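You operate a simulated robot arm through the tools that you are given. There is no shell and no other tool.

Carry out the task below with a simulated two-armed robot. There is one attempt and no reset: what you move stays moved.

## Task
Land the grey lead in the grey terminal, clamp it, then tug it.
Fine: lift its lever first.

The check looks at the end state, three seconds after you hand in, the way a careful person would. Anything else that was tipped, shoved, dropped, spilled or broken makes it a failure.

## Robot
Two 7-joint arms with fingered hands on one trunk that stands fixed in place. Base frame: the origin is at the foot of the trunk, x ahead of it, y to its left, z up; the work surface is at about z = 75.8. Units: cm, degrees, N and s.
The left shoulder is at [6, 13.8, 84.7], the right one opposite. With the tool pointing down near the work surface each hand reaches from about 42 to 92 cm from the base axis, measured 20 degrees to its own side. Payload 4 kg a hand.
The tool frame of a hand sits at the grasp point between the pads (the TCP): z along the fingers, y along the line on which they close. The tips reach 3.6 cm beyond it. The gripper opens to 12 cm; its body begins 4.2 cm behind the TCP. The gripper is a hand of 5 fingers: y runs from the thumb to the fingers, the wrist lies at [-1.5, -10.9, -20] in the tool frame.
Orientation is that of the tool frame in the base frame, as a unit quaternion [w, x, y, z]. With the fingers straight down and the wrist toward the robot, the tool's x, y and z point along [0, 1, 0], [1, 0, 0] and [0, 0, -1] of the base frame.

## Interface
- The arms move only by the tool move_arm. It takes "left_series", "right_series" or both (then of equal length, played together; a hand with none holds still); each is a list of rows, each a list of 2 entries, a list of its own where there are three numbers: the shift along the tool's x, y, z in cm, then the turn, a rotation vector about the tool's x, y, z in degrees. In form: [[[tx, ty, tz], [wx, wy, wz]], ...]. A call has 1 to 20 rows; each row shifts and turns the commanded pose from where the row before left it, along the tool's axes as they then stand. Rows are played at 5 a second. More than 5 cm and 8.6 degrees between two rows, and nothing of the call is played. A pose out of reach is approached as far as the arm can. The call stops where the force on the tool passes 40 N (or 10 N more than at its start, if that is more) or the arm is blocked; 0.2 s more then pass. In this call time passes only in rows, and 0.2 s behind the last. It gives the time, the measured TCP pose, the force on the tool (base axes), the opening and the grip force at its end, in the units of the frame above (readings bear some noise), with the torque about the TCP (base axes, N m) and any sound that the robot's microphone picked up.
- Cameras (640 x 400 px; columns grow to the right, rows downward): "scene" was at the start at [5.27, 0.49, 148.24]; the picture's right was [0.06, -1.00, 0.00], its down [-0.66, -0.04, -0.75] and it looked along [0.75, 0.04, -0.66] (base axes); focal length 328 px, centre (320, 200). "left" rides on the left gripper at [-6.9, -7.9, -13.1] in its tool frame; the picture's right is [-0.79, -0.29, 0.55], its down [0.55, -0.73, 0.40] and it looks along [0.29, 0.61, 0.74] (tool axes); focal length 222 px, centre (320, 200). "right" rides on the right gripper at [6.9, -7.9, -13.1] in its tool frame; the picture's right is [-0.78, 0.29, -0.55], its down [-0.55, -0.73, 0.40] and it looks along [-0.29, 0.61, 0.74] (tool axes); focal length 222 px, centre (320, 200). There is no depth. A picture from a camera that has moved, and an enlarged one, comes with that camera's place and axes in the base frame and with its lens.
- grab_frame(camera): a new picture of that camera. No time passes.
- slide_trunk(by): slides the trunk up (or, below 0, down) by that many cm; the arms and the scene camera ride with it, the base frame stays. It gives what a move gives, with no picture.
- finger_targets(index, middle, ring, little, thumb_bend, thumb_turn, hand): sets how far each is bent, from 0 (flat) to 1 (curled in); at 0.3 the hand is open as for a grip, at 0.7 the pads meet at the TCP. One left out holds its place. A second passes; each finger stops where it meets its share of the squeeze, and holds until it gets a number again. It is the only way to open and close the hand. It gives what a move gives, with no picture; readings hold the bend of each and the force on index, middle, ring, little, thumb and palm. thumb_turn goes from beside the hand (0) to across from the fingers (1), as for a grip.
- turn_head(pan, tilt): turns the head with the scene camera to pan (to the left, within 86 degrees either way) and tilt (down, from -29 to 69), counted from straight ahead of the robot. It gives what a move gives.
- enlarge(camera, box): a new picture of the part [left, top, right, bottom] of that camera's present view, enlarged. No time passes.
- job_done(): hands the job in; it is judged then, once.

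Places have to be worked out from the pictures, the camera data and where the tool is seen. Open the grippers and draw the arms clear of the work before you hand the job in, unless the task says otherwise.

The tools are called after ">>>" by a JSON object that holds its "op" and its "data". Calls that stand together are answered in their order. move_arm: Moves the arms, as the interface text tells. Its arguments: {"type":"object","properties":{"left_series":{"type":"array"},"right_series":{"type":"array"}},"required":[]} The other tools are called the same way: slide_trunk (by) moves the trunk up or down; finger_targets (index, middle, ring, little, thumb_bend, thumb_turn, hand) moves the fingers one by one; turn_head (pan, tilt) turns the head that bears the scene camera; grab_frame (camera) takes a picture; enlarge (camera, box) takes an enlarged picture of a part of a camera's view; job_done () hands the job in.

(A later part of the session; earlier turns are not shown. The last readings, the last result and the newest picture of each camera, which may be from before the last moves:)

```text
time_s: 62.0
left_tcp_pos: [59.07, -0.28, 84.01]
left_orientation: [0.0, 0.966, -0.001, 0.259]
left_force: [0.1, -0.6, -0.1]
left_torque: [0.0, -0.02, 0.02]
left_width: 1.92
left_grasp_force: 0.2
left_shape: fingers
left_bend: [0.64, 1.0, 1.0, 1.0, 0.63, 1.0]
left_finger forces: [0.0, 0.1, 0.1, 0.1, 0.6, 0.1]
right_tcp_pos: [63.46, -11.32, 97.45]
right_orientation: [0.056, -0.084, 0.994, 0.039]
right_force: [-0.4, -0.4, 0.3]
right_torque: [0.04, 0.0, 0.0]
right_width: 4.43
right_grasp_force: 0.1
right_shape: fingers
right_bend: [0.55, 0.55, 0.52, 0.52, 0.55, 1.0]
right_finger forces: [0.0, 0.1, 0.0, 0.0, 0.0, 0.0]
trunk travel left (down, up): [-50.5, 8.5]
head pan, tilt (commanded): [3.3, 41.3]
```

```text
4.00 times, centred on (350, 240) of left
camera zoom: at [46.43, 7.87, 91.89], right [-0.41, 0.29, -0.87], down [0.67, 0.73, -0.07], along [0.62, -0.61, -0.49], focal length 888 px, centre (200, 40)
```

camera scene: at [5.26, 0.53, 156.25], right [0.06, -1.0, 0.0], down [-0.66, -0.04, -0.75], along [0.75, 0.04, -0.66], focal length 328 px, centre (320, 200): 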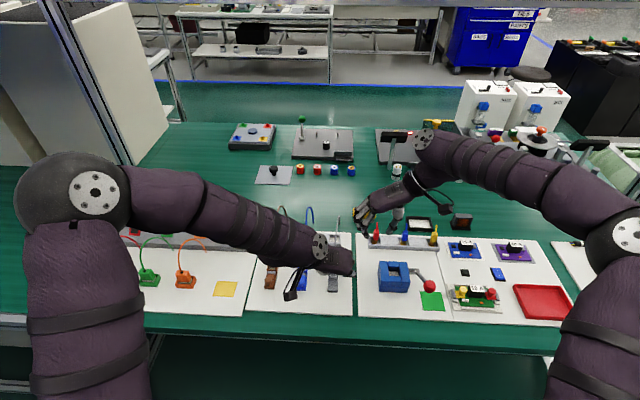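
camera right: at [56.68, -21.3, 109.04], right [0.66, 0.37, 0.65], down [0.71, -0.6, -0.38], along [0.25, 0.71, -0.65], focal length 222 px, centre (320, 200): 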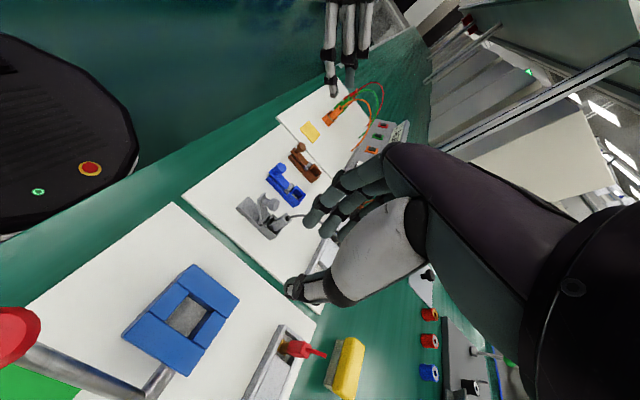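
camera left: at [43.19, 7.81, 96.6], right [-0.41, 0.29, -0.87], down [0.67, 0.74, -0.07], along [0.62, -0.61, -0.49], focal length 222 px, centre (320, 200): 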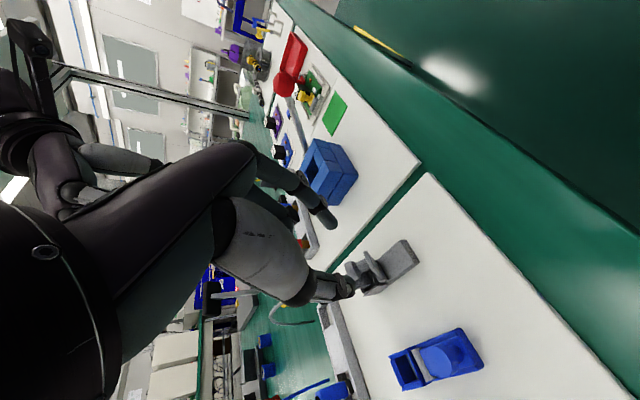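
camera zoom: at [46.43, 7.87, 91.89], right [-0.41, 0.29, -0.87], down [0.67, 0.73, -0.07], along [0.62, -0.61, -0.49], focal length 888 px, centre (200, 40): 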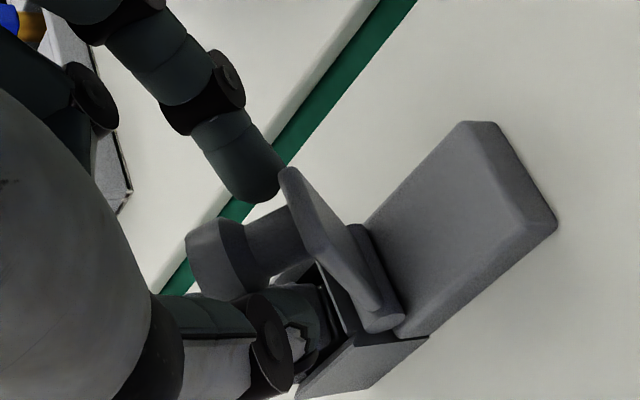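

Index and thumb now flank the neck, thumb just touching. I close a little more to take hold of it.

>>> {"op": "finger_targets", "data": {"hand": "left", "index": 0.69, "thumb_bend": 0.66}}

>>> {"op": "enlarge", "data": {"camera": "left", "box": [300, 190, 400, 290]}}

>>> {"op": "enlarge", "data": {"camera": "right", "box": [220, 150, 320, 250]}}

```text
time_s: 63.0
left_tcp_pos: [59.08, -0.16, 83.99]
left_orientation: [0.0, 0.966, 0.0, 0.258]
left_force: [-0.3, 1.3, -0.6]
left_torque: [-0.02, -0.03, 0.04]
left_width: 1.43
left_grasp_force: 1.9
left_shape: fingers
left_bend: [0.67, 1.0, 1.0, 1.0, 0.64, 1.0]
left_finger forces: [2.0, 0.1, 0.1, 0.0, 2.3, 0.1]
right_tcp_pos: [63.37, -11.3, 97.59]
right_orientation: [0.055, -0.085, 0.994, 0.039]
right_force: [0.7, -0.4, 1.4]
right_torque: [-0.04, -0.02, -0.02]
right_width: 4.41
right_grasp_force: 0.1
right_shape: fingers
right_bend: [0.55, 0.55, 0.52, 0.52, 0.55, 1.0]
right_finger forces: [0.0, 0.0, 0.1, 0.0, 0.0, 0.0]
trunk travel left (down, up): [-50.5, 8.5]
head pan, tilt (commanded): [3.3, 41.3]
```

```text
4.00 times, centred on (350, 240) of left
camera zoom: at [46.44, 7.86, 91.89], right [-0.41, 0.29, -0.87], down [0.67, 0.73, -0.07], along [0.62, -0.61, -0.49], focal length 888 px, centre (200, 40)
```

zoom: 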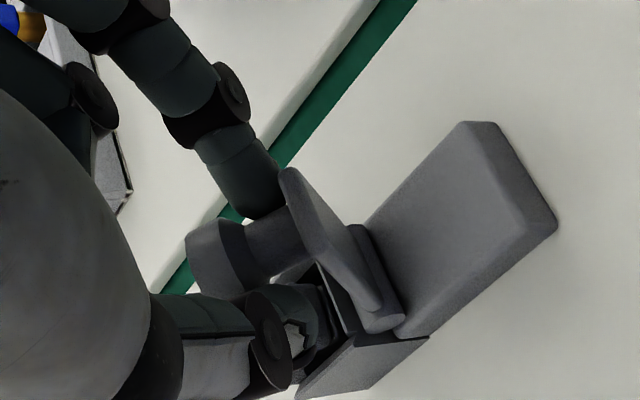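

```text
4.00 times, centred on (270, 200) of right
camera zoom: at [56.69, -21.3, 109.03], right [0.66, 0.37, 0.65], down [0.71, -0.6, -0.38], along [0.25, 0.71, -0.65], focal length 888 px, centre (520, 200)
```

zoom: 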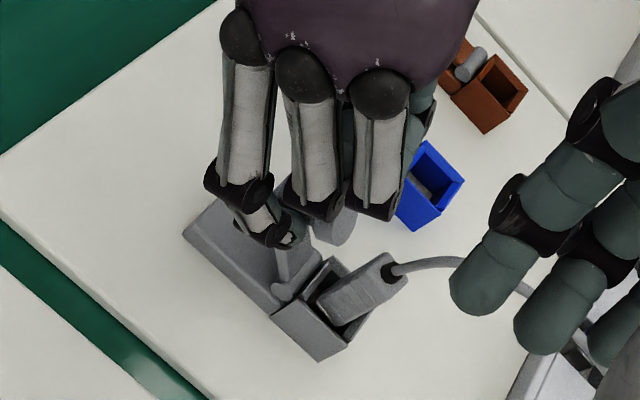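

Grip on the neck is 2 N each side. I now swing the lever down along its arc, the first 18° first.

>>> {"op": "move_arm", "data": {"left_series": [[[-0.286, 0, 0.025], [0, 0, 0]], [[-0.286, 0, 0.026], [0, 0, 0]], [[-0.347, 0, 0.08], [0, 0, 0]], [[-0.348, 0, 0.084], [0, 0, 0]], [[0, 0, 0], [0, 0, 0]]]}}

>>> {"op": "enlarge", "data": {"camera": "right", "box": [220, 150, 320, 250]}}

>>> {"op": "enlarge", "data": {"camera": "left", "box": [300, 190, 400, 290]}}

```text
time_s: 64.2
left_tcp_pos: [58.01, -0.13, 83.21]
left_orientation: [0.0, 0.966, 0.001, 0.258]
left_force: [-0.7, -0.6, 0.6]
left_torque: [-0.01, -0.03, 0.02]
left_width: 1.37
left_grasp_force: 2.2
left_shape: fingers
left_bend: [0.67, 1.0, 1.0, 1.0, 0.65, 1.0]
left_finger forces: [2.4, 0.1, 0.0, 0.0, 2.2, 0.0]
right_tcp_pos: [63.47, -11.23, 97.51]
right_orientation: [0.055, -0.085, 0.994, 0.039]
right_force: [0.7, -0.3, 0.0]
right_torque: [0.0, 0.02, 0.0]
right_width: 4.43
right_grasp_force: 0.0
right_shape: fingers
right_bend: [0.55, 0.55, 0.52, 0.52, 0.55, 1.0]
right_finger forces: [0.1, 0.0, 0.1, 0.0, 0.0, 0.1]
trunk travel left (down, up): [-50.5, 8.5]
head pan, tilt (commanded): [3.3, 41.3]
```

```text
4.00 times, centred on (270, 200) of right
camera zoom: at [56.67, -21.31, 109.04], right [0.66, 0.37, 0.65], down [0.71, -0.6, -0.38], along [0.25, 0.71, -0.65], focal length 888 px, centre (520, 200)
```

zoom: 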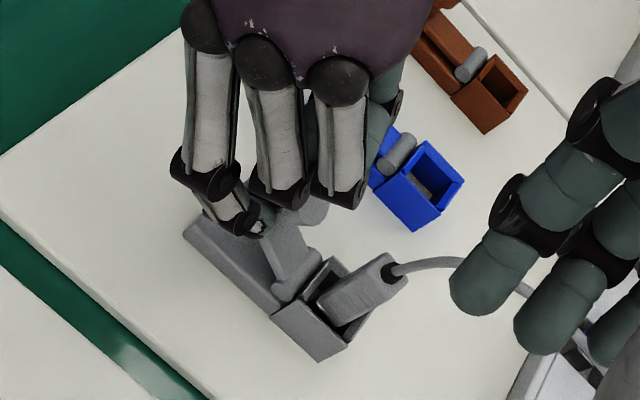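

```text
4.00 times, centred on (350, 240) of left
camera zoom: at [45.43, 7.87, 91.07], right [-0.41, 0.29, -0.87], down [0.67, 0.73, -0.07], along [0.62, -0.61, -0.49], focal length 888 px, centre (200, 40)
```

zoom: 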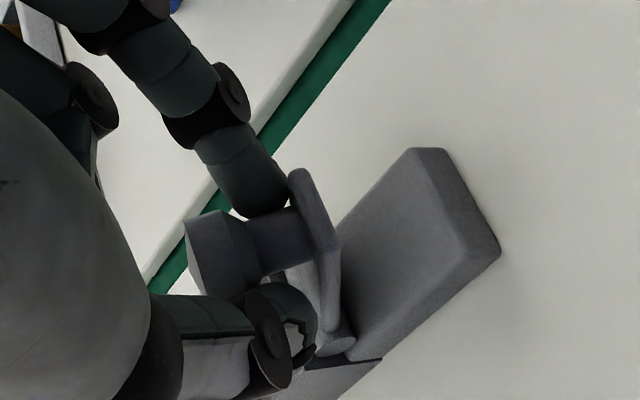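

The lever follows smoothly and the lead stays put. I continue the arc down to near closed.

>>> {"op": "move_arm", "data": {"left_series": [[[-0.331, 0, 0.14], [0, 0, 0]], [[-0.331, 0, 0.147], [0, 0, 0]], [[-0.301, 0, 0.2], [0, 0, 0]], [[-0.301, 0, 0.203], [0, 0, 0]], [[0, 0, 0], [0, 0, 0]]]}}

>>> {"op": "enlarge", "data": {"camera": "right", "box": [220, 150, 320, 250]}}

>>> {"op": "enlarge", "data": {"camera": "left", "box": [300, 190, 400, 290]}}

```text
time_s: 65.4
left_tcp_pos: [57.26, -0.23, 82.09]
left_orientation: [0.0, 0.966, 0.0, 0.259]
left_force: [-0.3, -1.1, 0.1]
left_torque: [-0.03, 0.03, 0.02]
left_width: 1.37
left_grasp_force: 1.7
left_shape: fingers
left_bend: [0.67, 1.0, 1.0, 1.0, 0.65, 1.0]
left_finger forces: [2.8, 0.1, 0.1, 0.0, 1.3, 0.1]
right_tcp_pos: [63.53, -11.22, 97.59]
right_orientation: [0.056, -0.085, 0.994, 0.039]
right_force: [-0.2, 0.3, -0.4]
right_torque: [-0.04, -0.05, -0.03]
right_width: 4.45
right_grasp_force: 0.0
right_shape: fingers
right_bend: [0.55, 0.55, 0.52, 0.52, 0.55, 1.0]
right_finger forces: [0.1, 0.1, 0.1, 0.1, 0.0, 0.1]
trunk travel left (down, up): [-50.5, 8.5]
head pan, tilt (commanded): [3.3, 41.3]
```

```text
4.00 times, centred on (270, 200) of right
camera zoom: at [56.68, -21.31, 109.03], right [0.66, 0.37, 0.65], down [0.71, -0.6, -0.38], along [0.25, 0.71, -0.65], focal length 888 px, centre (520, 200)
```

zoom: 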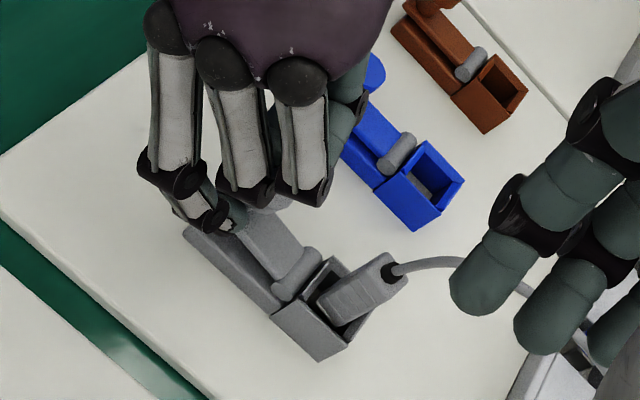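

```text
4.00 times, centred on (350, 240) of left
camera zoom: at [44.67, 7.88, 89.8], right [-0.41, 0.29, -0.87], down [0.68, 0.73, -0.07], along [0.62, -0.61, -0.49], focal length 888 px, centre (200, 40)
```

zoom: 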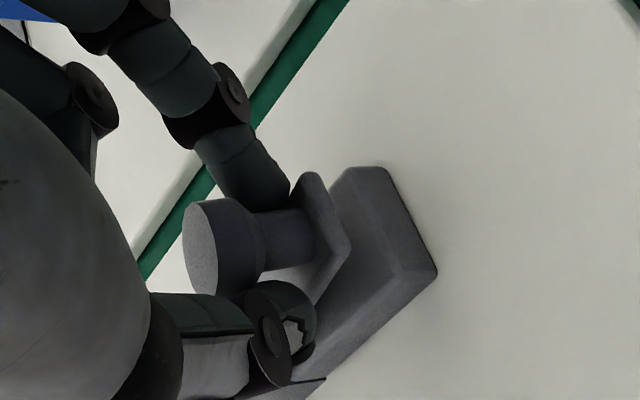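

About 10–12° remain. I bring it the rest of the way down in small steps and listen for a click.

>>> {"op": "move_arm", "data": {"left_series": [[[-0.27, 0, 0.24], [0, 0, 0]], [[-0.26, 0, 0.25], [0, 0, 0]], [[0, 0, 0], [0, 0, 0]]]}}

>>> {"op": "enlarge", "data": {"camera": "right", "box": [220, 150, 320, 250]}}

>>> {"op": "enlarge", "data": {"camera": "left", "box": [300, 190, 400, 290]}}

```text
time_s: 66.2
left_tcp_pos: [57.13, -0.09, 81.37]
left_orientation: [0.0, 0.966, -0.001, 0.259]
left_force: [-0.6, -2.0, 0.3]
left_torque: [-0.05, -0.02, -0.04]
left_width: 1.31
left_grasp_force: 1.9
left_shape: fingers
left_bend: [0.67, 1.0, 1.0, 1.0, 0.65, 1.0]
left_finger forces: [2.9, 0.1, 0.0, 0.0, 1.1, 0.1]
right_tcp_pos: [63.49, -11.21, 97.49]
right_orientation: [0.055, -0.085, 0.994, 0.039]
right_force: [0.2, -1.1, 0.4]
right_torque: [0.02, 0.04, -0.02]
right_width: 4.43
right_grasp_force: 0.1
right_shape: fingers
right_bend: [0.55, 0.55, 0.52, 0.52, 0.55, 1.0]
right_finger forces: [0.0, 0.0, 0.1, 0.1, 0.1, 0.0]
trunk travel left (down, up): [-50.5, 8.5]
head pan, tilt (commanded): [3.3, 41.3]
```

```text
4.00 times, centred on (270, 200) of right
camera zoom: at [56.68, -21.31, 109.03], right [0.66, 0.37, 0.65], down [0.71, -0.6, -0.38], along [0.25, 0.71, -0.65], focal length 888 px, centre (520, 200)
```

zoom: 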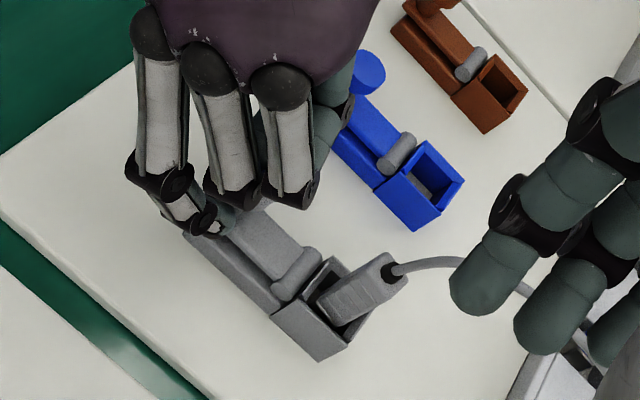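

```text
4.00 times, centred on (350, 240) of left
camera zoom: at [44.46, 7.88, 89.13], right [-0.41, 0.29, -0.87], down [0.67, 0.73, -0.07], along [0.62, -0.61, -0.49], focal length 888 px, centre (200, 40)
```

zoom: 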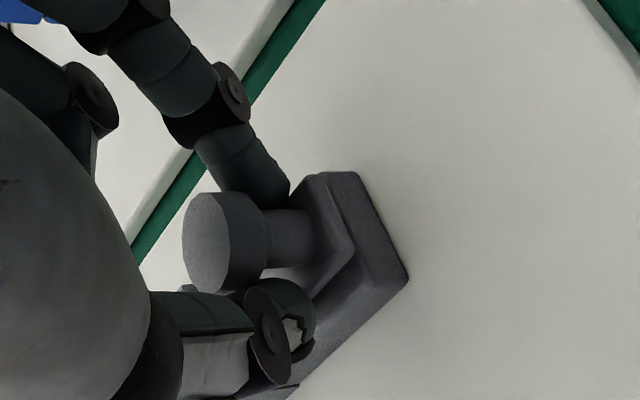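

The lever is almost flat. I push down a further 0.35 cm and watch for resistance.

>>> {"op": "move_arm", "data": {"left_series": [[[-0.11, 0, 0.14], [0, 0, 0]], [[-0.11, 0, 0.14], [0, 0, 0]], [[0, 0, 0], [0, 0, 0]]]}}

>>> {"op": "enlarge", "data": {"camera": "left", "box": [300, 190, 400, 290]}}

>>> {"op": "enlarge", "data": {"camera": "right", "box": [220, 170, 300, 250]}}

```text
time_s: 67.0
left_tcp_pos: [56.96, -0.18, 80.98]
left_orientation: [0.001, 0.966, -0.001, 0.259]
left_force: [1.1, -1.3, 5.1]
left_torque: [-0.1, -0.09, 0.0]
left_width: 1.24
left_grasp_force: 2.7
left_shape: fingers
left_bend: [0.67, 1.0, 1.0, 1.0, 0.65, 1.0]
left_finger forces: [5.6, 0.0, 0.0, 0.1, 1.0, 0.0]
right_tcp_pos: [63.41, -11.24, 97.54]
right_orientation: [0.056, -0.085, 0.994, 0.039]
right_force: [-0.8, 0.1, -0.7]
right_torque: [0.01, 0.0, -0.01]
right_width: 4.42
right_grasp_force: 0.0
right_shape: fingers
right_bend: [0.55, 0.55, 0.52, 0.52, 0.55, 1.0]
right_finger forces: [0.0, 0.0, 0.0, 0.0, 0.0, 0.0]
trunk travel left (down, up): [-50.5, 8.5]
head pan, tilt (commanded): [3.3, 41.3]
```

```text
4.00 times, centred on (350, 240) of left
camera zoom: at [44.42, 7.85, 88.81], right [-0.4, 0.29, -0.87], down [0.68, 0.73, -0.07], along [0.62, -0.61, -0.49], focal length 888 px, centre (200, 40)
```

zoom: 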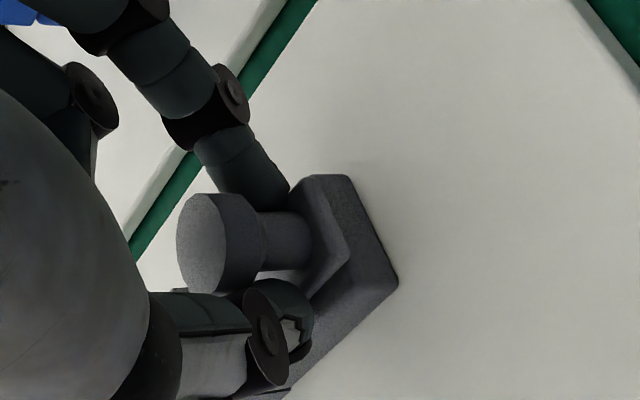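

```text
5.00 times, centred on (260, 210) of right
camera zoom: at [56.66, -21.32, 109.05], right [0.66, 0.37, 0.65], down [0.71, -0.6, -0.38], along [0.25, 0.71, -0.65], focal length 1111 px, centre (620, 150)
```

zoom: 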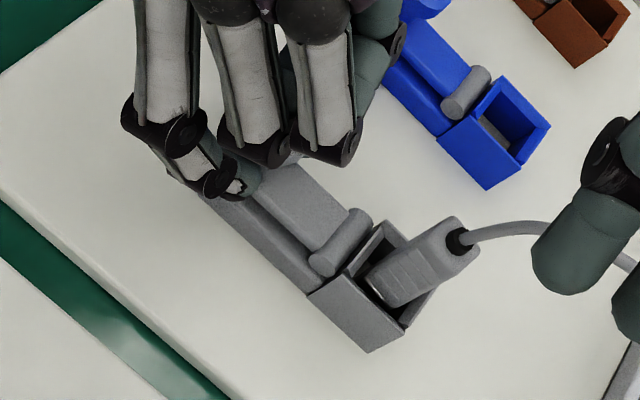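

Resistance of about 5 N: the lever seems to be down. I open thumb and index and back off along the fingers to look at how the lever lies.

>>> {"op": "finger_targets", "data": {"hand": "left", "index": 0.57, "thumb_bend": 0.56}}

>>> {"op": "move_arm", "data": {"left_series": [[[0, 0, -1.5], [0, 0, 0]], [[0, 0, -2], [0, 0, 0]], [[0, 0, -2.5], [0, 0, 0]], [[0, 0, 0], [0, 0, 0]]]}}

>>> {"op": "enlarge", "data": {"camera": "left", "box": [320, 200, 500, 380]}}

>>> {"op": "enlarge", "data": {"camera": "right", "box": [220, 150, 320, 250]}}

>>> {"op": "enlarge", "data": {"camera": "scene", "box": [290, 230, 370, 310]}}

```text
time_s: 68.0
left_tcp_pos: [56.94, -0.06, 80.92]
left_orientation: [0.001, 0.966, 0.0, 0.258]
left_force: [-0.1, 0.1, 0.0]
left_torque: [0.02, 0.0, 0.01]
left_width: 4.15
left_grasp_force: 0.0
left_shape: fingers
left_bend: [0.56, 1.0, 1.0, 1.0, 0.56, 1.0]
left_finger forces: [0.0, 0.0, 0.0, 0.0, 0.0, 0.1]
right_tcp_pos: [63.52, -11.25, 97.54]
right_orientation: [0.056, -0.085, 0.994, 0.039]
right_force: [0.4, -0.5, 1.0]
right_torque: [-0.05, 0.01, -0.01]
right_width: 4.39
right_grasp_force: 0.0
right_shape: fingers
right_bend: [0.55, 0.55, 0.52, 0.52, 0.55, 1.0]
right_finger forces: [0.1, 0.0, 0.1, 0.0, 0.0, 0.0]
trunk travel left (down, up): [-50.5, 8.5]
head pan, tilt (commanded): [3.3, 41.3]
```

```text
time_s: 69.0
left_tcp_pos: [54.09, 0.04, 86.14]
left_orientation: [0.0, 0.966, 0.0, 0.259]
left_force: [0.6, -1.2, -0.3]
left_torque: [-0.02, -0.01, 0.01]
left_width: 4.13
left_grasp_force: 0.1
left_shape: fingers
left_bend: [0.56, 1.0, 1.0, 1.0, 0.56, 1.0]
left_finger forces: [0.0, 0.1, 0.0, 0.1, 0.1, 0.0]
right_tcp_pos: [63.49, -11.1, 97.52]
right_orientation: [0.056, -0.085, 0.994, 0.038]
right_force: [0.7, -0.1, 0.0]
right_torque: [0.0, 0.0, 0.0]
right_width: 4.43
right_grasp_force: 0.0
right_shape: fingers
right_bend: [0.55, 0.55, 0.52, 0.52, 0.55, 1.0]
right_finger forces: [0.1, 0.0, 0.0, 0.1, 0.0, 0.0]
trunk travel left (down, up): [-50.5, 8.5]
head pan, tilt (commanded): [3.3, 41.3]
```

```text
2.22 times, centred on (410, 290) of left
camera zoom: at [41.41, 7.91, 94.0], right [-0.41, 0.29, -0.87], down [0.67, 0.73, -0.07], along [0.62, -0.61, -0.49], focal length 494 px, centre (120, 0)
```

zoom: 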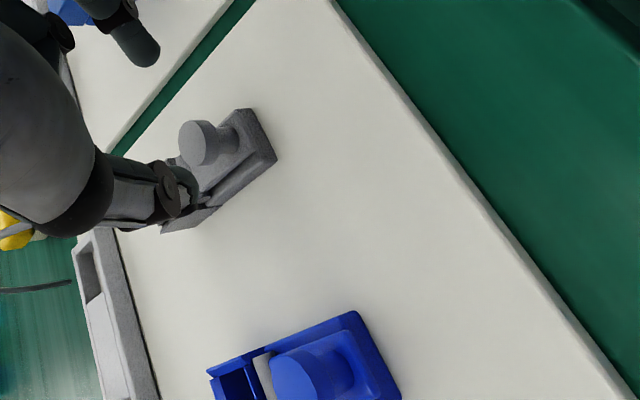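

```text
4.00 times, centred on (270, 200) of right
camera zoom: at [56.7, -21.31, 109.02], right [0.66, 0.37, 0.65], down [0.71, -0.6, -0.38], along [0.25, 0.71, -0.65], focal length 888 px, centre (520, 200)
```

zoom: 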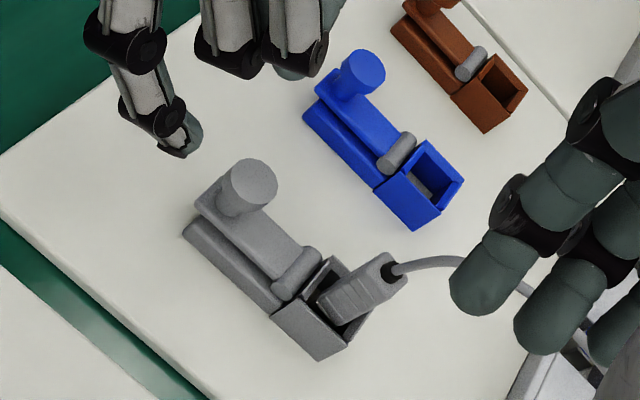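

```text
5.00 times, centred on (330, 270) of scene
camera zoom: at [5.31, 0.48, 156.24], right [0.06, -1.0, 0.0], down [-0.66, -0.04, -0.75], along [0.75, 0.04, -0.66], focal length 1638 px, centre (270, -150)
```

zoom: 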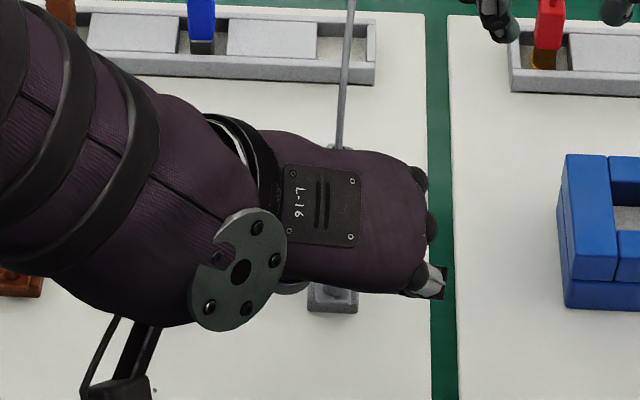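

The grey lever now lies like the blue and brown ones and the lead is unmoved. To be sure it is fully clamped, I close the left thumb and index into a compact tip and bring it above the knob cap for a gentle press.

>>> {"op": "finger_targets", "data": {"hand": "left", "index": 0.7, "thumb_bend": 0.7}}

>>> {"op": "move_arm", "data": {"left_series": [[[0.5, 0.15, 1.4], [0, 0, 0]], [[0.6, 0.14, 1.4], [0, 0, 0]], [[0, 0, 0], [0, 0, 0]]]}}

>>> {"op": "enlarge", "data": {"camera": "right", "box": [220, 150, 320, 250]}}

>>> {"op": "enlarge", "data": {"camera": "left", "box": [300, 180, 420, 300]}}

```text
time_s: 70.0
left_tcp_pos: [53.91, -0.14, 86.22]
left_orientation: [0.001, 0.966, 0.0, 0.258]
left_force: [0.3, -0.1, 0.4]
left_torque: [0.01, 0.03, 0.0]
left_width: 0.15
left_grasp_force: 0.0
left_shape: fingers
left_bend: [0.7, 1.0, 1.0, 1.0, 0.7, 1.0]
left_finger forces: [0.0, 0.1, 0.1, 0.1, 0.0, 0.0]
right_tcp_pos: [63.45, -11.22, 97.58]
right_orientation: [0.055, -0.085, 0.994, 0.038]
right_force: [0.0, -0.1, 0.5]
right_torque: [-0.04, -0.02, 0.03]
right_width: 4.43
right_grasp_force: 0.0
right_shape: fingers
right_bend: [0.55, 0.55, 0.52, 0.52, 0.55, 1.0]
right_finger forces: [0.0, 0.0, 0.1, 0.0, 0.0, 0.0]
trunk travel left (down, up): [-50.5, 8.5]
head pan, tilt (commanded): [3.3, 41.3]
```

```text
time_s: 70.8
left_tcp_pos: [56.37, -0.4, 84.32]
left_orientation: [0.001, 0.966, 0.0, 0.259]
left_force: [0.1, 0.7, -0.2]
left_torque: [0.03, 0.01, 0.01]
left_width: 0.14
left_grasp_force: 0.0
left_shape: fingers
left_bend: [0.7, 1.0, 1.0, 1.0, 0.7, 1.0]
left_finger forces: [0.1, 0.0, 0.0, 0.0, 0.0, 0.0]
right_tcp_pos: [63.41, -11.24, 97.54]
right_orientation: [0.055, -0.085, 0.994, 0.039]
right_force: [0.2, -0.2, 0.3]
right_torque: [0.0, 0.03, 0.01]
right_width: 4.44
right_grasp_force: 0.0
right_shape: fingers
right_bend: [0.55, 0.55, 0.52, 0.52, 0.55, 1.0]
right_finger forces: [0.0, 0.1, 0.0, 0.0, 0.0, 0.0]
trunk travel left (down, up): [-50.5, 8.5]
head pan, tilt (commanded): [3.3, 41.3]
```

```text
4.00 times, centred on (270, 200) of right
camera zoom: at [56.67, -21.3, 109.04], right [0.66, 0.37, 0.65], down [0.71, -0.6, -0.38], along [0.25, 0.71, -0.65], focal length 888 px, centre (520, 200)
```

zoom: 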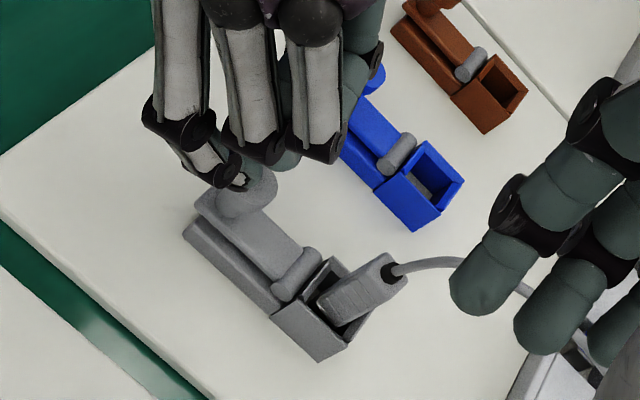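

```text
3.33 times, centred on (360, 240) of left
camera zoom: at [43.76, 7.64, 92.14], right [-0.41, 0.29, -0.87], down [0.67, 0.73, -0.07], along [0.62, -0.61, -0.49], focal length 740 px, centre (187, 67)
```

zoom: 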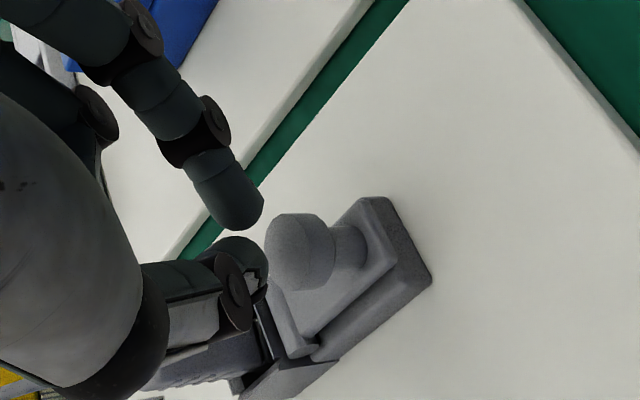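

The closed fingertips hover about 1.5 cm above the cap. I lower straight down, first 1.4 cm, then in tiny steps.

>>> {"op": "move_arm", "data": {"left_series": [[[-0.25, 0, 0.433], [0, 0, 0]], [[-0.25, 0, 0.433], [0, 0, 0]], [[-0.2, 0, 0.346], [0, 0, 0]], [[0, 0, 0], [0, 0, 0]]]}}

>>> {"op": "enlarge", "data": {"camera": "left", "box": [300, 180, 420, 300]}}

```text
time_s: 71.8
left_tcp_pos: [56.35, -0.54, 83.19]
left_orientation: [0.001, 0.965, 0.0, 0.262]
left_force: [-4.8, -2.2, 25.0]
left_torque: [0.01, -0.2, -0.02]
left_width: 0.15
left_grasp_force: 12.6
left_shape: fingers
left_bend: [0.71, 1.0, 1.0, 1.0, 0.71, 1.0]
left_finger forces: [13.0, 0.1, 0.0, 0.0, 12.5, 0.1]
right_tcp_pos: [63.23, -11.18, 97.75]
right_orientation: [0.056, -0.084, 0.994, 0.04]
right_force: [-0.4, 0.2, 0.1]
right_torque: [-0.02, 0.02, -0.02]
right_width: 4.42
right_grasp_force: 0.0
right_shape: fingers
right_bend: [0.55, 0.55, 0.52, 0.52, 0.55, 1.0]
right_finger forces: [0.1, 0.1, 0.0, 0.0, 0.0, 0.0]
trunk travel left (down, up): [-50.5, 8.5]
head pan, tilt (commanded): [3.3, 41.3]
```

```text
3.33 times, centred on (360, 240) of left
camera zoom: at [43.69, 7.47, 90.9], right [-0.4, 0.29, -0.87], down [0.68, 0.73, -0.07], along [0.62, -0.62, -0.49], focal length 740 px, centre (187, 67)
```

zoom: 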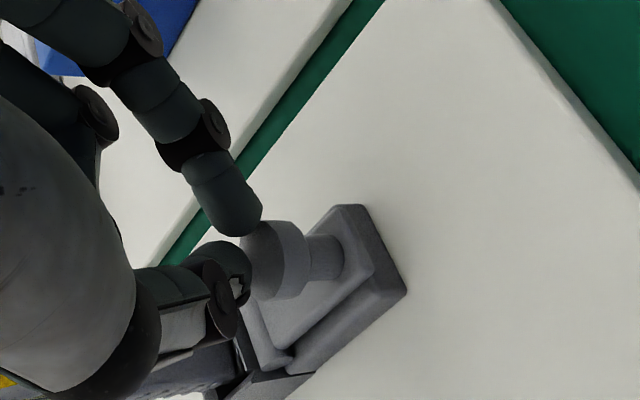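

The press reached 25 N on the cap, so the lever is definitely fully down. I withdraw the left hand straight up and then back to its own side.

>>> {"op": "move_arm", "data": {"left_series": [[[0.25, 0, -0.433], [0, 0, 0]], [[0.5, 0, -0.87], [0, 0, 0]], [[1, 0, -1.73], [0, 0, 0]], [[1.5, 0, -2.6], [0, 0, 0]], [[1.5, 0, -2.6], [0, 0, 0]], [[0, -4, -1], [0, 0, 0]], [[0, -4, -1], [0, 0, 0]], [[0, -4, 0], [0, 0, 0]], [[0, -4, 0], [0, 0, 0]], [[0, 0, 0], [0, 0, 0]]]}}

>>> {"op": "enlarge", "data": {"camera": "right", "box": [220, 150, 320, 250]}}

>>> {"op": "enlarge", "data": {"camera": "scene", "box": [290, 220, 380, 310]}}

>>> {"op": "grab_frame", "data": {"camera": "left"}}

```text
time_s: 74.0
left_tcp_pos: [55.49, 15.49, 94.16]
left_orientation: [0.001, 0.966, 0.0, 0.259]
left_force: [-0.4, 0.4, -0.1]
left_torque: [-0.01, 0.0, 0.0]
left_width: 0.13
left_grasp_force: 0.1
left_shape: fingers
left_bend: [0.7, 1.0, 1.0, 1.0, 0.7, 1.0]
left_finger forces: [0.0, 0.0, 0.0, 0.0, 0.1, 0.0]
right_tcp_pos: [63.46, -11.19, 97.55]
right_orientation: [0.055, -0.085, 0.994, 0.04]
right_force: [-0.4, 0.0, 0.3]
right_torque: [0.01, -0.04, 0.0]
right_width: 4.44
right_grasp_force: 0.1
right_shape: fingers
right_bend: [0.55, 0.55, 0.52, 0.52, 0.55, 1.0]
right_finger forces: [0.0, 0.0, 0.0, 0.0, 0.0, 0.0]
trunk travel left (down, up): [-50.5, 8.5]
head pan, tilt (commanded): [3.3, 41.3]
```

```text
4.00 times, centred on (270, 200) of right
camera zoom: at [56.68, -21.34, 109.02], right [0.66, 0.37, 0.65], down [0.71, -0.6, -0.38], along [0.25, 0.71, -0.65], focal length 888 px, centre (520, 200)
```

zoom: 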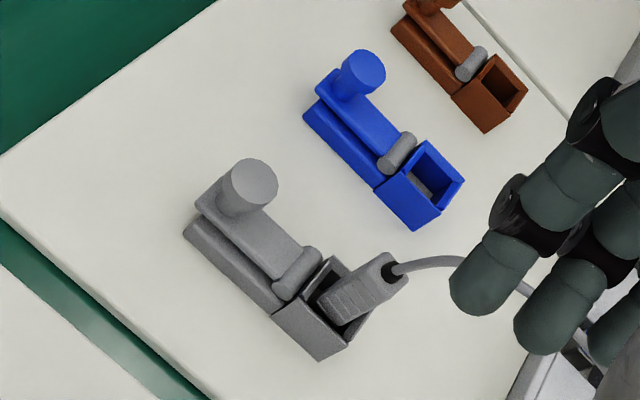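

```text
4.44 times, centred on (335, 265) of scene
camera zoom: at [5.28, 0.46, 156.24], right [0.06, -1.0, 0.0], down [-0.66, -0.04, -0.75], along [0.75, 0.04, -0.66], focal length 1456 px, centre (253, -89)
```

zoom: 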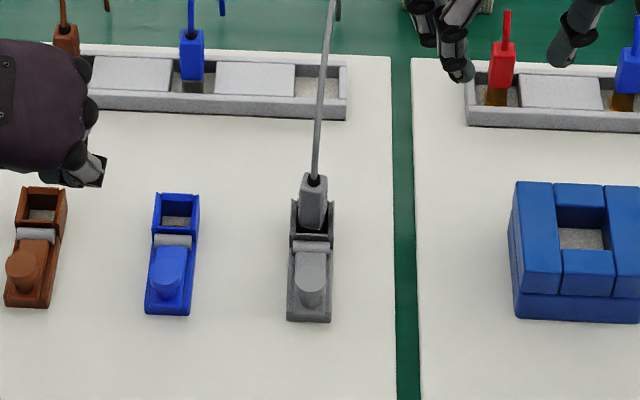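

```text
taken
camera left: at [42.81, 23.56, 101.93], right [-0.41, 0.29, -0.87], down [0.68, 0.73, -0.07], along [0.62, -0.61, -0.49], focal length 222 px, centre (320, 200)
```

left: 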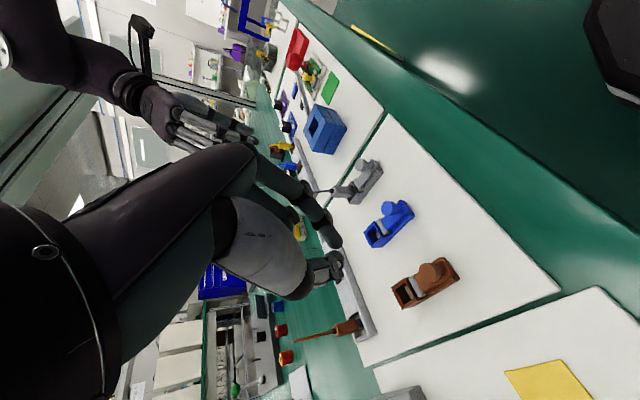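

The lever is closed and the lead stands in the grey terminal. Now for the tug: I bring the right hand back over the lead, fingers and thumb straddling housing and cable, and descend to just above the earlier grip height.

>>> {"op": "move_arm", "data": {"right_series": [[[-0.53, 3.55, 0.99], [0, 0, 0]], [[-0.53, 3.55, 0.99], [0, 0, 0]], [[-0.53, 3.55, 0.99], [0, 0, 0]], [[0.232, -0.144, 1.98], [0, 0, 0]], [[0.232, -0.144, 1.98], [0, 0, 0]], [[0.232, -0.144, 1.98], [0, 0, 0]], [[0.232, -0.144, 1.98], [0, 0, 0]], [[0, 0, 0], [0, 0, 0]]]}}

>>> {"op": "enlarge", "data": {"camera": "right", "box": [230, 190, 350, 310]}}

>>> {"op": "enlarge", "data": {"camera": "scene", "box": [305, 220, 365, 290]}}

>>> {"op": "enlarge", "data": {"camera": "left", "box": [300, 130, 420, 250]}}

```text
time_s: 75.8
left_tcp_pos: [55.43, 15.54, 94.07]
left_orientation: [0.0, 0.966, -0.001, 0.259]
left_force: [0.1, -0.1, -0.2]
left_torque: [-0.02, 0.02, 0.03]
left_width: 0.08
left_grasp_force: 0.0
left_shape: fingers
left_bend: [0.7, 1.0, 1.0, 1.0, 0.7, 1.0]
left_finger forces: [0.0, 0.0, 0.1, 0.0, 0.1, 0.1]
right_tcp_pos: [63.42, -0.26, 87.45]
right_orientation: [0.055, -0.085, 0.994, 0.039]
right_force: [-0.5, 0.0, 0.2]
right_torque: [0.01, 0.0, 0.02]
right_width: 4.44
right_grasp_force: 0.0
right_shape: fingers
right_bend: [0.55, 0.55, 0.52, 0.52, 0.55, 1.0]
right_finger forces: [0.0, 0.0, 0.0, 0.0, 0.0, 0.0]
trunk travel left (down, up): [-50.5, 8.5]
head pan, tilt (commanded): [3.3, 41.3]
```

```text
3.33 times, centred on (290, 250) of right
camera zoom: at [56.66, -10.32, 99.03], right [0.66, 0.37, 0.65], down [0.71, -0.6, -0.38], along [0.25, 0.71, -0.65], focal length 740 px, centre (420, 33)
```

zoom: 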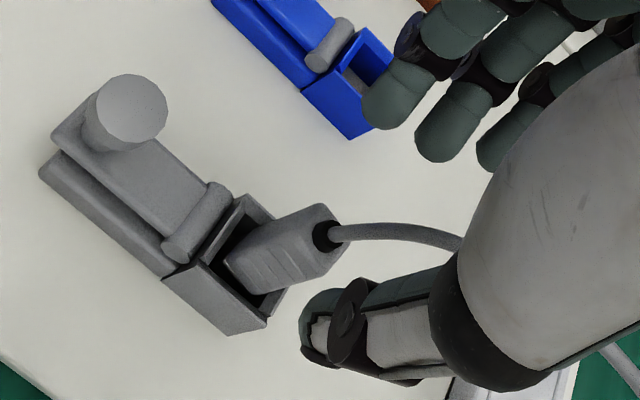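

```text
5.71 times, centred on (335, 255) of scene
camera zoom: at [5.27, 0.5, 156.25], right [0.06, -1.0, 0.0], down [-0.66, -0.04, -0.75], along [0.75, 0.04, -0.66], focal length 1871 px, centre (234, -114)
```

zoom: 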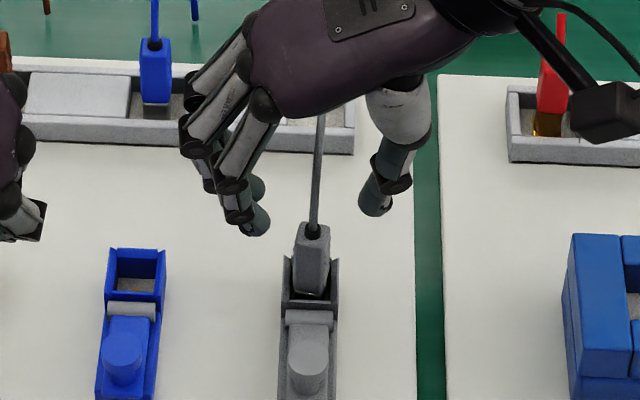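

```text
3.33 times, centred on (360, 190) of left
camera zoom: at [42.8, 23.56, 101.92], right [-0.41, 0.29, -0.87], down [0.67, 0.73, -0.07], along [0.62, -0.61, -0.49], focal length 740 px, centre (187, 233)
```

zoom: 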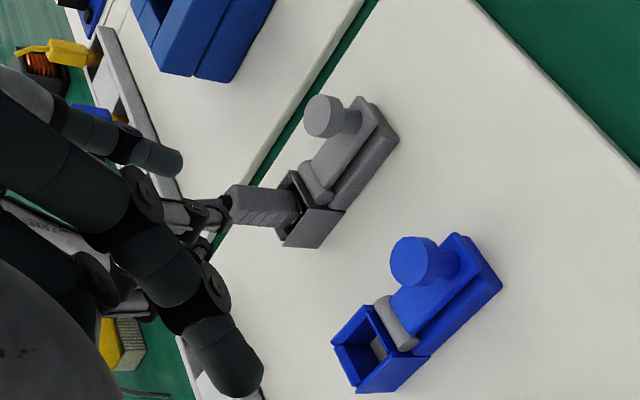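

Everything is clear and centred. I descend 3.6 cm to grip height.

>>> {"op": "move_arm", "data": {"right_series": [[[0.139, -0.086, 1.19], [0, 0, 0]], [[0.139, -0.086, 1.19], [0, 0, 0]], [[0.139, -0.086, 1.19], [0, 0, 0]], [[0, 0, 0], [0, 0, 0]]]}}

>>> {"op": "finger_targets", "data": {"hand": "right", "index": 0.64, "middle": 0.64, "thumb_bend": 0.64}}

>>> {"op": "enlarge", "data": {"camera": "right", "box": [250, 190, 350, 290]}}

>>> {"op": "enlarge", "data": {"camera": "scene", "box": [315, 235, 355, 285]}}

```text
time_s: 76.8
left_tcp_pos: [55.55, 15.59, 94.15]
left_orientation: [0.001, 0.966, 0.0, 0.258]
left_force: [-0.2, -0.4, -0.3]
left_torque: [0.0, 0.02, 0.03]
left_width: 0.1
left_grasp_force: 0.1
left_shape: fingers
left_bend: [0.7, 1.0, 1.0, 1.0, 0.7, 1.0]
left_finger forces: [0.1, 0.0, 0.0, 0.0, 0.1, 0.1]
right_tcp_pos: [63.52, -0.33, 83.98]
right_orientation: [0.055, -0.084, 0.994, 0.039]
right_force: [-0.1, -0.1, -0.3]
right_torque: [-0.02, 0.02, 0.0]
right_width: 4.44
right_grasp_force: 0.1
right_shape: fingers
right_bend: [0.55, 0.55, 0.52, 0.52, 0.55, 1.0]
right_finger forces: [0.0, 0.1, 0.1, 0.1, 0.0, 0.1]
trunk travel left (down, up): [-50.5, 8.5]
head pan, tilt (commanded): [3.3, 41.3]
```

```text
time_s: 77.8
left_tcp_pos: [55.44, 15.6, 94.09]
left_orientation: [0.0, 0.966, 0.0, 0.259]
left_force: [-0.5, 0.7, -0.4]
left_torque: [0.02, -0.01, 0.01]
left_width: 0.1
left_grasp_force: 0.1
left_shape: fingers
left_bend: [0.7, 1.0, 1.0, 1.0, 0.7, 1.0]
left_finger forces: [0.1, 0.1, 0.1, 0.0, 0.0, 0.0]
right_tcp_pos: [63.32, -0.21, 83.89]
right_orientation: [0.056, -0.084, 0.994, 0.039]
right_force: [-0.1, 0.4, -0.4]
right_torque: [-0.01, 0.0, 0.0]
right_width: 1.85
right_grasp_force: 0.1
right_shape: fingers
right_bend: [0.64, 0.64, 0.52, 0.52, 0.64, 1.0]
right_finger forces: [0.0, 0.1, 0.0, 0.0, 0.0, 0.0]
trunk travel left (down, up): [-50.5, 8.5]
head pan, tilt (commanded): [3.3, 41.3]
```

```text
4.00 times, centred on (300, 240) of right
camera zoom: at [56.66, -10.35, 95.47], right [0.66, 0.37, 0.65], down [0.71, -0.6, -0.38], along [0.25, 0.71, -0.65], focal length 888 px, centre (400, 40)
```

zoom: 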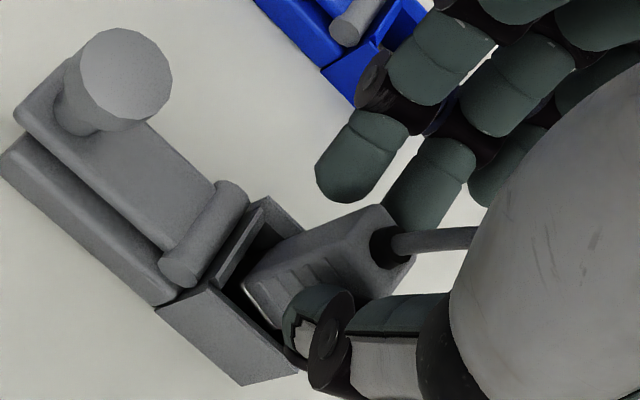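

```text
8.00 times, centred on (335, 260) of scene
camera zoom: at [5.28, 0.5, 156.24], right [0.06, -1.0, 0.0], down [-0.66, -0.04, -0.75], along [0.75, 0.04, -0.66], focal length 2620 px, centre (200, -280)
```

zoom: 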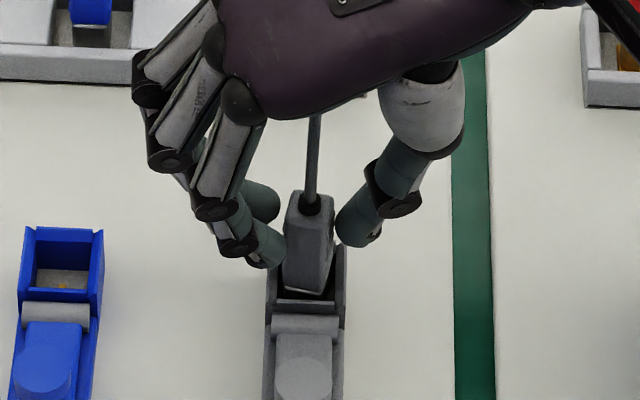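

Fingers and thumb flank the housing evenly. I close onto it.

>>> {"op": "finger_targets", "data": {"hand": "right", "index": 0.69, "middle": 0.69, "thumb_bend": 0.7}}

>>> {"op": "enlarge", "data": {"camera": "right", "box": [250, 190, 350, 290]}}

>>> {"op": "enlarge", "data": {"camera": "scene", "box": [315, 235, 355, 285]}}

```text
time_s: 78.8
left_tcp_pos: [55.51, 15.7, 94.09]
left_orientation: [-0.001, 0.966, 0.001, 0.259]
left_force: [-0.2, 0.1, -0.7]
left_torque: [0.02, 0.01, -0.01]
left_width: 0.13
left_grasp_force: 0.0
left_shape: fingers
left_bend: [0.7, 1.0, 1.0, 1.0, 0.7, 1.0]
left_finger forces: [0.1, 0.1, 0.0, 0.0, 0.0, 0.0]
right_tcp_pos: [63.53, -0.31, 83.94]
right_orientation: [0.055, -0.085, 0.994, 0.039]
right_force: [-0.5, -0.2, -0.5]
right_torque: [0.0, 0.02, -0.01]
right_width: 0.89
right_grasp_force: 3.2
right_shape: fingers
right_bend: [0.68, 0.67, 0.52, 0.52, 0.67, 1.0]
right_finger forces: [1.2, 2.5, 0.0, 0.0, 3.4, 0.1]
trunk travel left (down, up): [-50.5, 8.5]
head pan, tilt (commanded): [3.3, 41.3]
```

```text
4.00 times, centred on (300, 240) of right
camera zoom: at [56.67, -10.35, 95.47], right [0.66, 0.37, 0.65], down [0.71, -0.6, -0.38], along [0.25, 0.71, -0.65], focal length 888 px, centre (400, 40)
```

zoom: 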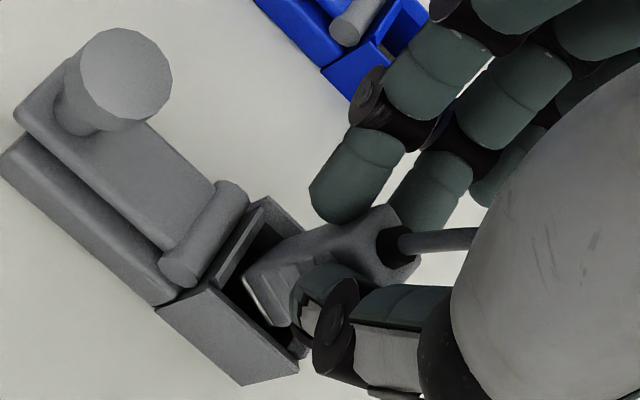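

```text
8.00 times, centred on (335, 260) of scene
camera zoom: at [5.28, 0.5, 156.24], right [0.06, -1.0, 0.0], down [-0.66, -0.04, -0.75], along [0.75, 0.04, -0.66], focal length 2620 px, centre (200, -280)
```

zoom: 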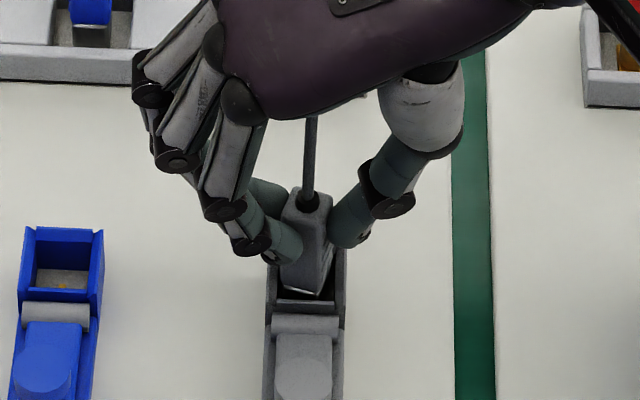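

The housing is held (1.2 / 2.5 / 3.4 N), though its top still shifted slightly when squeezed. I start the tug very gently: 0.3 cm up, reading the force.

>>> {"op": "move_arm", "data": {"right_series": [[[-0.017, 0.011, -0.15], [0, 0, 0]], [[-0.017, 0.011, -0.15], [0, 0, 0]], [[0, 0, 0], [0, 0, 0]]]}}

>>> {"op": "enlarge", "data": {"camera": "right", "box": [250, 190, 350, 290]}}

>>> {"op": "enlarge", "data": {"camera": "scene", "box": [315, 235, 355, 285]}}

```text
time_s: 79.6
left_tcp_pos: [55.52, 15.5, 94.17]
left_orientation: [0.0, 0.966, -0.001, 0.259]
left_force: [0.4, 0.6, -0.4]
left_torque: [0.01, -0.01, 0.04]
left_width: 0.12
left_grasp_force: 0.1
left_shape: fingers
left_bend: [0.7, 1.0, 1.0, 1.0, 0.7, 1.0]
left_finger forces: [0.0, 0.0, 0.1, 0.1, 0.0, 0.0]
right_tcp_pos: [63.35, -0.18, 84.26]
right_orientation: [0.055, -0.085, 0.994, 0.039]
right_force: [0.5, -0.5, -1.5]
right_torque: [0.0, 0.04, 0.02]
right_width: 0.9
right_grasp_force: 3.2
right_shape: fingers
right_bend: [0.68, 0.67, 0.52, 0.52, 0.67, 1.0]
right_finger forces: [1.1, 2.5, 0.0, 0.1, 3.1, 0.0]
trunk travel left (down, up): [-50.5, 8.5]
head pan, tilt (commanded): [3.3, 41.3]
```

```text
4.00 times, centred on (300, 240) of right
camera zoom: at [56.68, -10.37, 95.72], right [0.66, 0.37, 0.65], down [0.71, -0.6, -0.38], along [0.25, 0.71, -0.66], focal length 888 px, centre (400, 40)
```

zoom: 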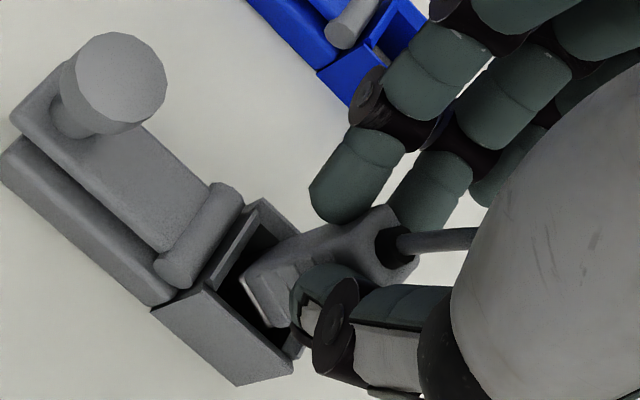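

```text
8.00 times, centred on (335, 260) of scene
camera zoom: at [5.3, 0.5, 156.24], right [0.06, -1.0, 0.0], down [-0.66, -0.04, -0.75], along [0.75, 0.04, -0.66], focal length 2620 px, centre (200, -280)
```

zoom: 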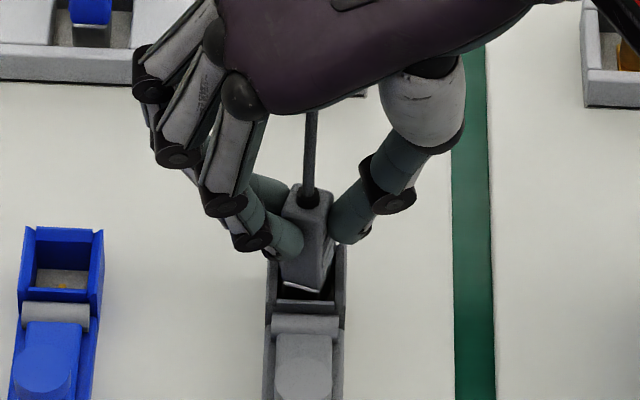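

The lead seems to have followed the hand by 0.25 cm with hardly any force. I pull a further 0.3 cm (still well inside the socket) to tell whether it is really clamped.

>>> {"op": "move_arm", "data": {"right_series": [[[-0.017, 0.011, -0.15], [0, 0, 0]], [[-0.017, 0.011, -0.15], [0, 0, 0]], [[0, 0, 0], [0, 0, 0]]]}}

>>> {"op": "enlarge", "data": {"camera": "right", "box": [250, 190, 350, 290]}}

>>> {"op": "enlarge", "data": {"camera": "scene", "box": [315, 235, 355, 285]}}

>>> {"op": "enlarge", "data": {"camera": "left", "box": [320, 140, 400, 220]}}

```text
time_s: 80.4
left_tcp_pos: [55.43, 15.6, 94.1]
left_orientation: [0.0, 0.966, 0.001, 0.258]
left_force: [0.0, -0.2, -0.7]
left_torque: [0.01, -0.01, 0.01]
left_width: 0.12
left_grasp_force: 0.1
left_shape: fingers
left_bend: [0.7, 1.0, 1.0, 1.0, 0.7, 1.0]
left_finger forces: [0.1, 0.1, 0.0, 0.1, 0.0, 0.1]
right_tcp_pos: [63.45, -0.26, 84.58]
right_orientation: [0.056, -0.085, 0.994, 0.039]
right_force: [-0.6, -0.8, -2.2]
right_torque: [-0.01, 0.02, -0.02]
right_width: 0.74
right_grasp_force: 2.7
right_shape: fingers
right_bend: [0.68, 0.67, 0.52, 0.52, 0.68, 1.0]
right_finger forces: [0.8, 2.2, 0.0, 0.0, 2.5, 0.0]
trunk travel left (down, up): [-50.5, 8.5]
head pan, tilt (commanded): [3.3, 41.3]
```

```text
4.00 times, centred on (300, 240) of right
camera zoom: at [56.69, -10.38, 96.05], right [0.66, 0.37, 0.65], down [0.71, -0.6, -0.38], along [0.25, 0.71, -0.65], focal length 888 px, centre (400, 40)
```

zoom: 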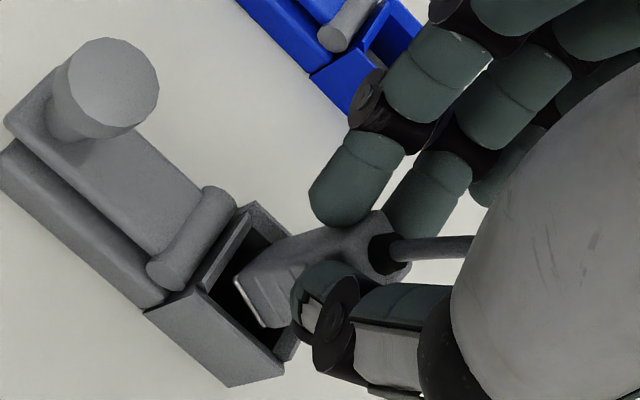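

```text
8.00 times, centred on (335, 260) of scene
camera zoom: at [5.31, 0.49, 156.24], right [0.06, -1.0, 0.0], down [-0.66, -0.04, -0.75], along [0.75, 0.04, -0.66], focal length 2620 px, centre (200, -280)
```

zoom: 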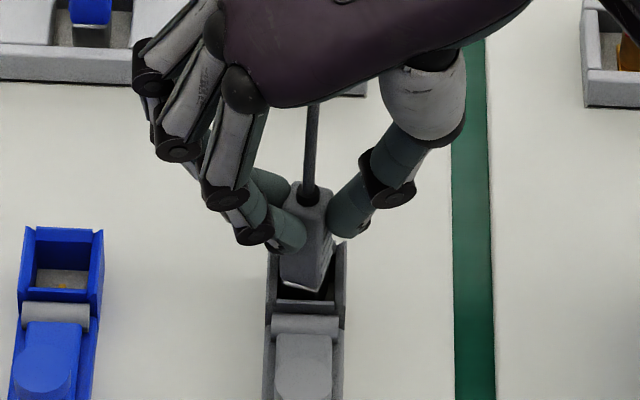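

```text
5.00 times, centred on (360, 180) of left
camera zoom: at [42.82, 23.56, 101.91], right [-0.41, 0.29, -0.87], down [0.67, 0.73, -0.07], along [0.62, -0.61, -0.49], focal length 1111 px, centre (120, 300)
```

zoom: 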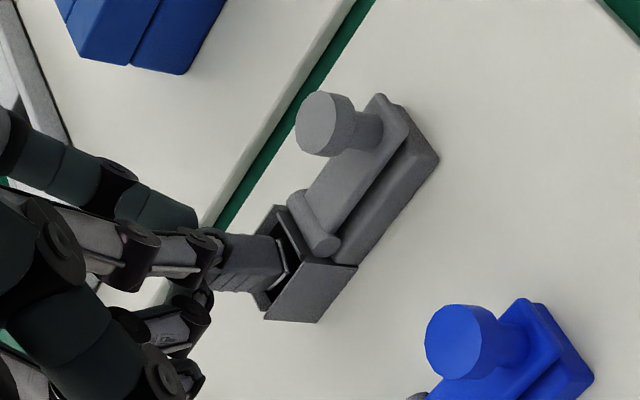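

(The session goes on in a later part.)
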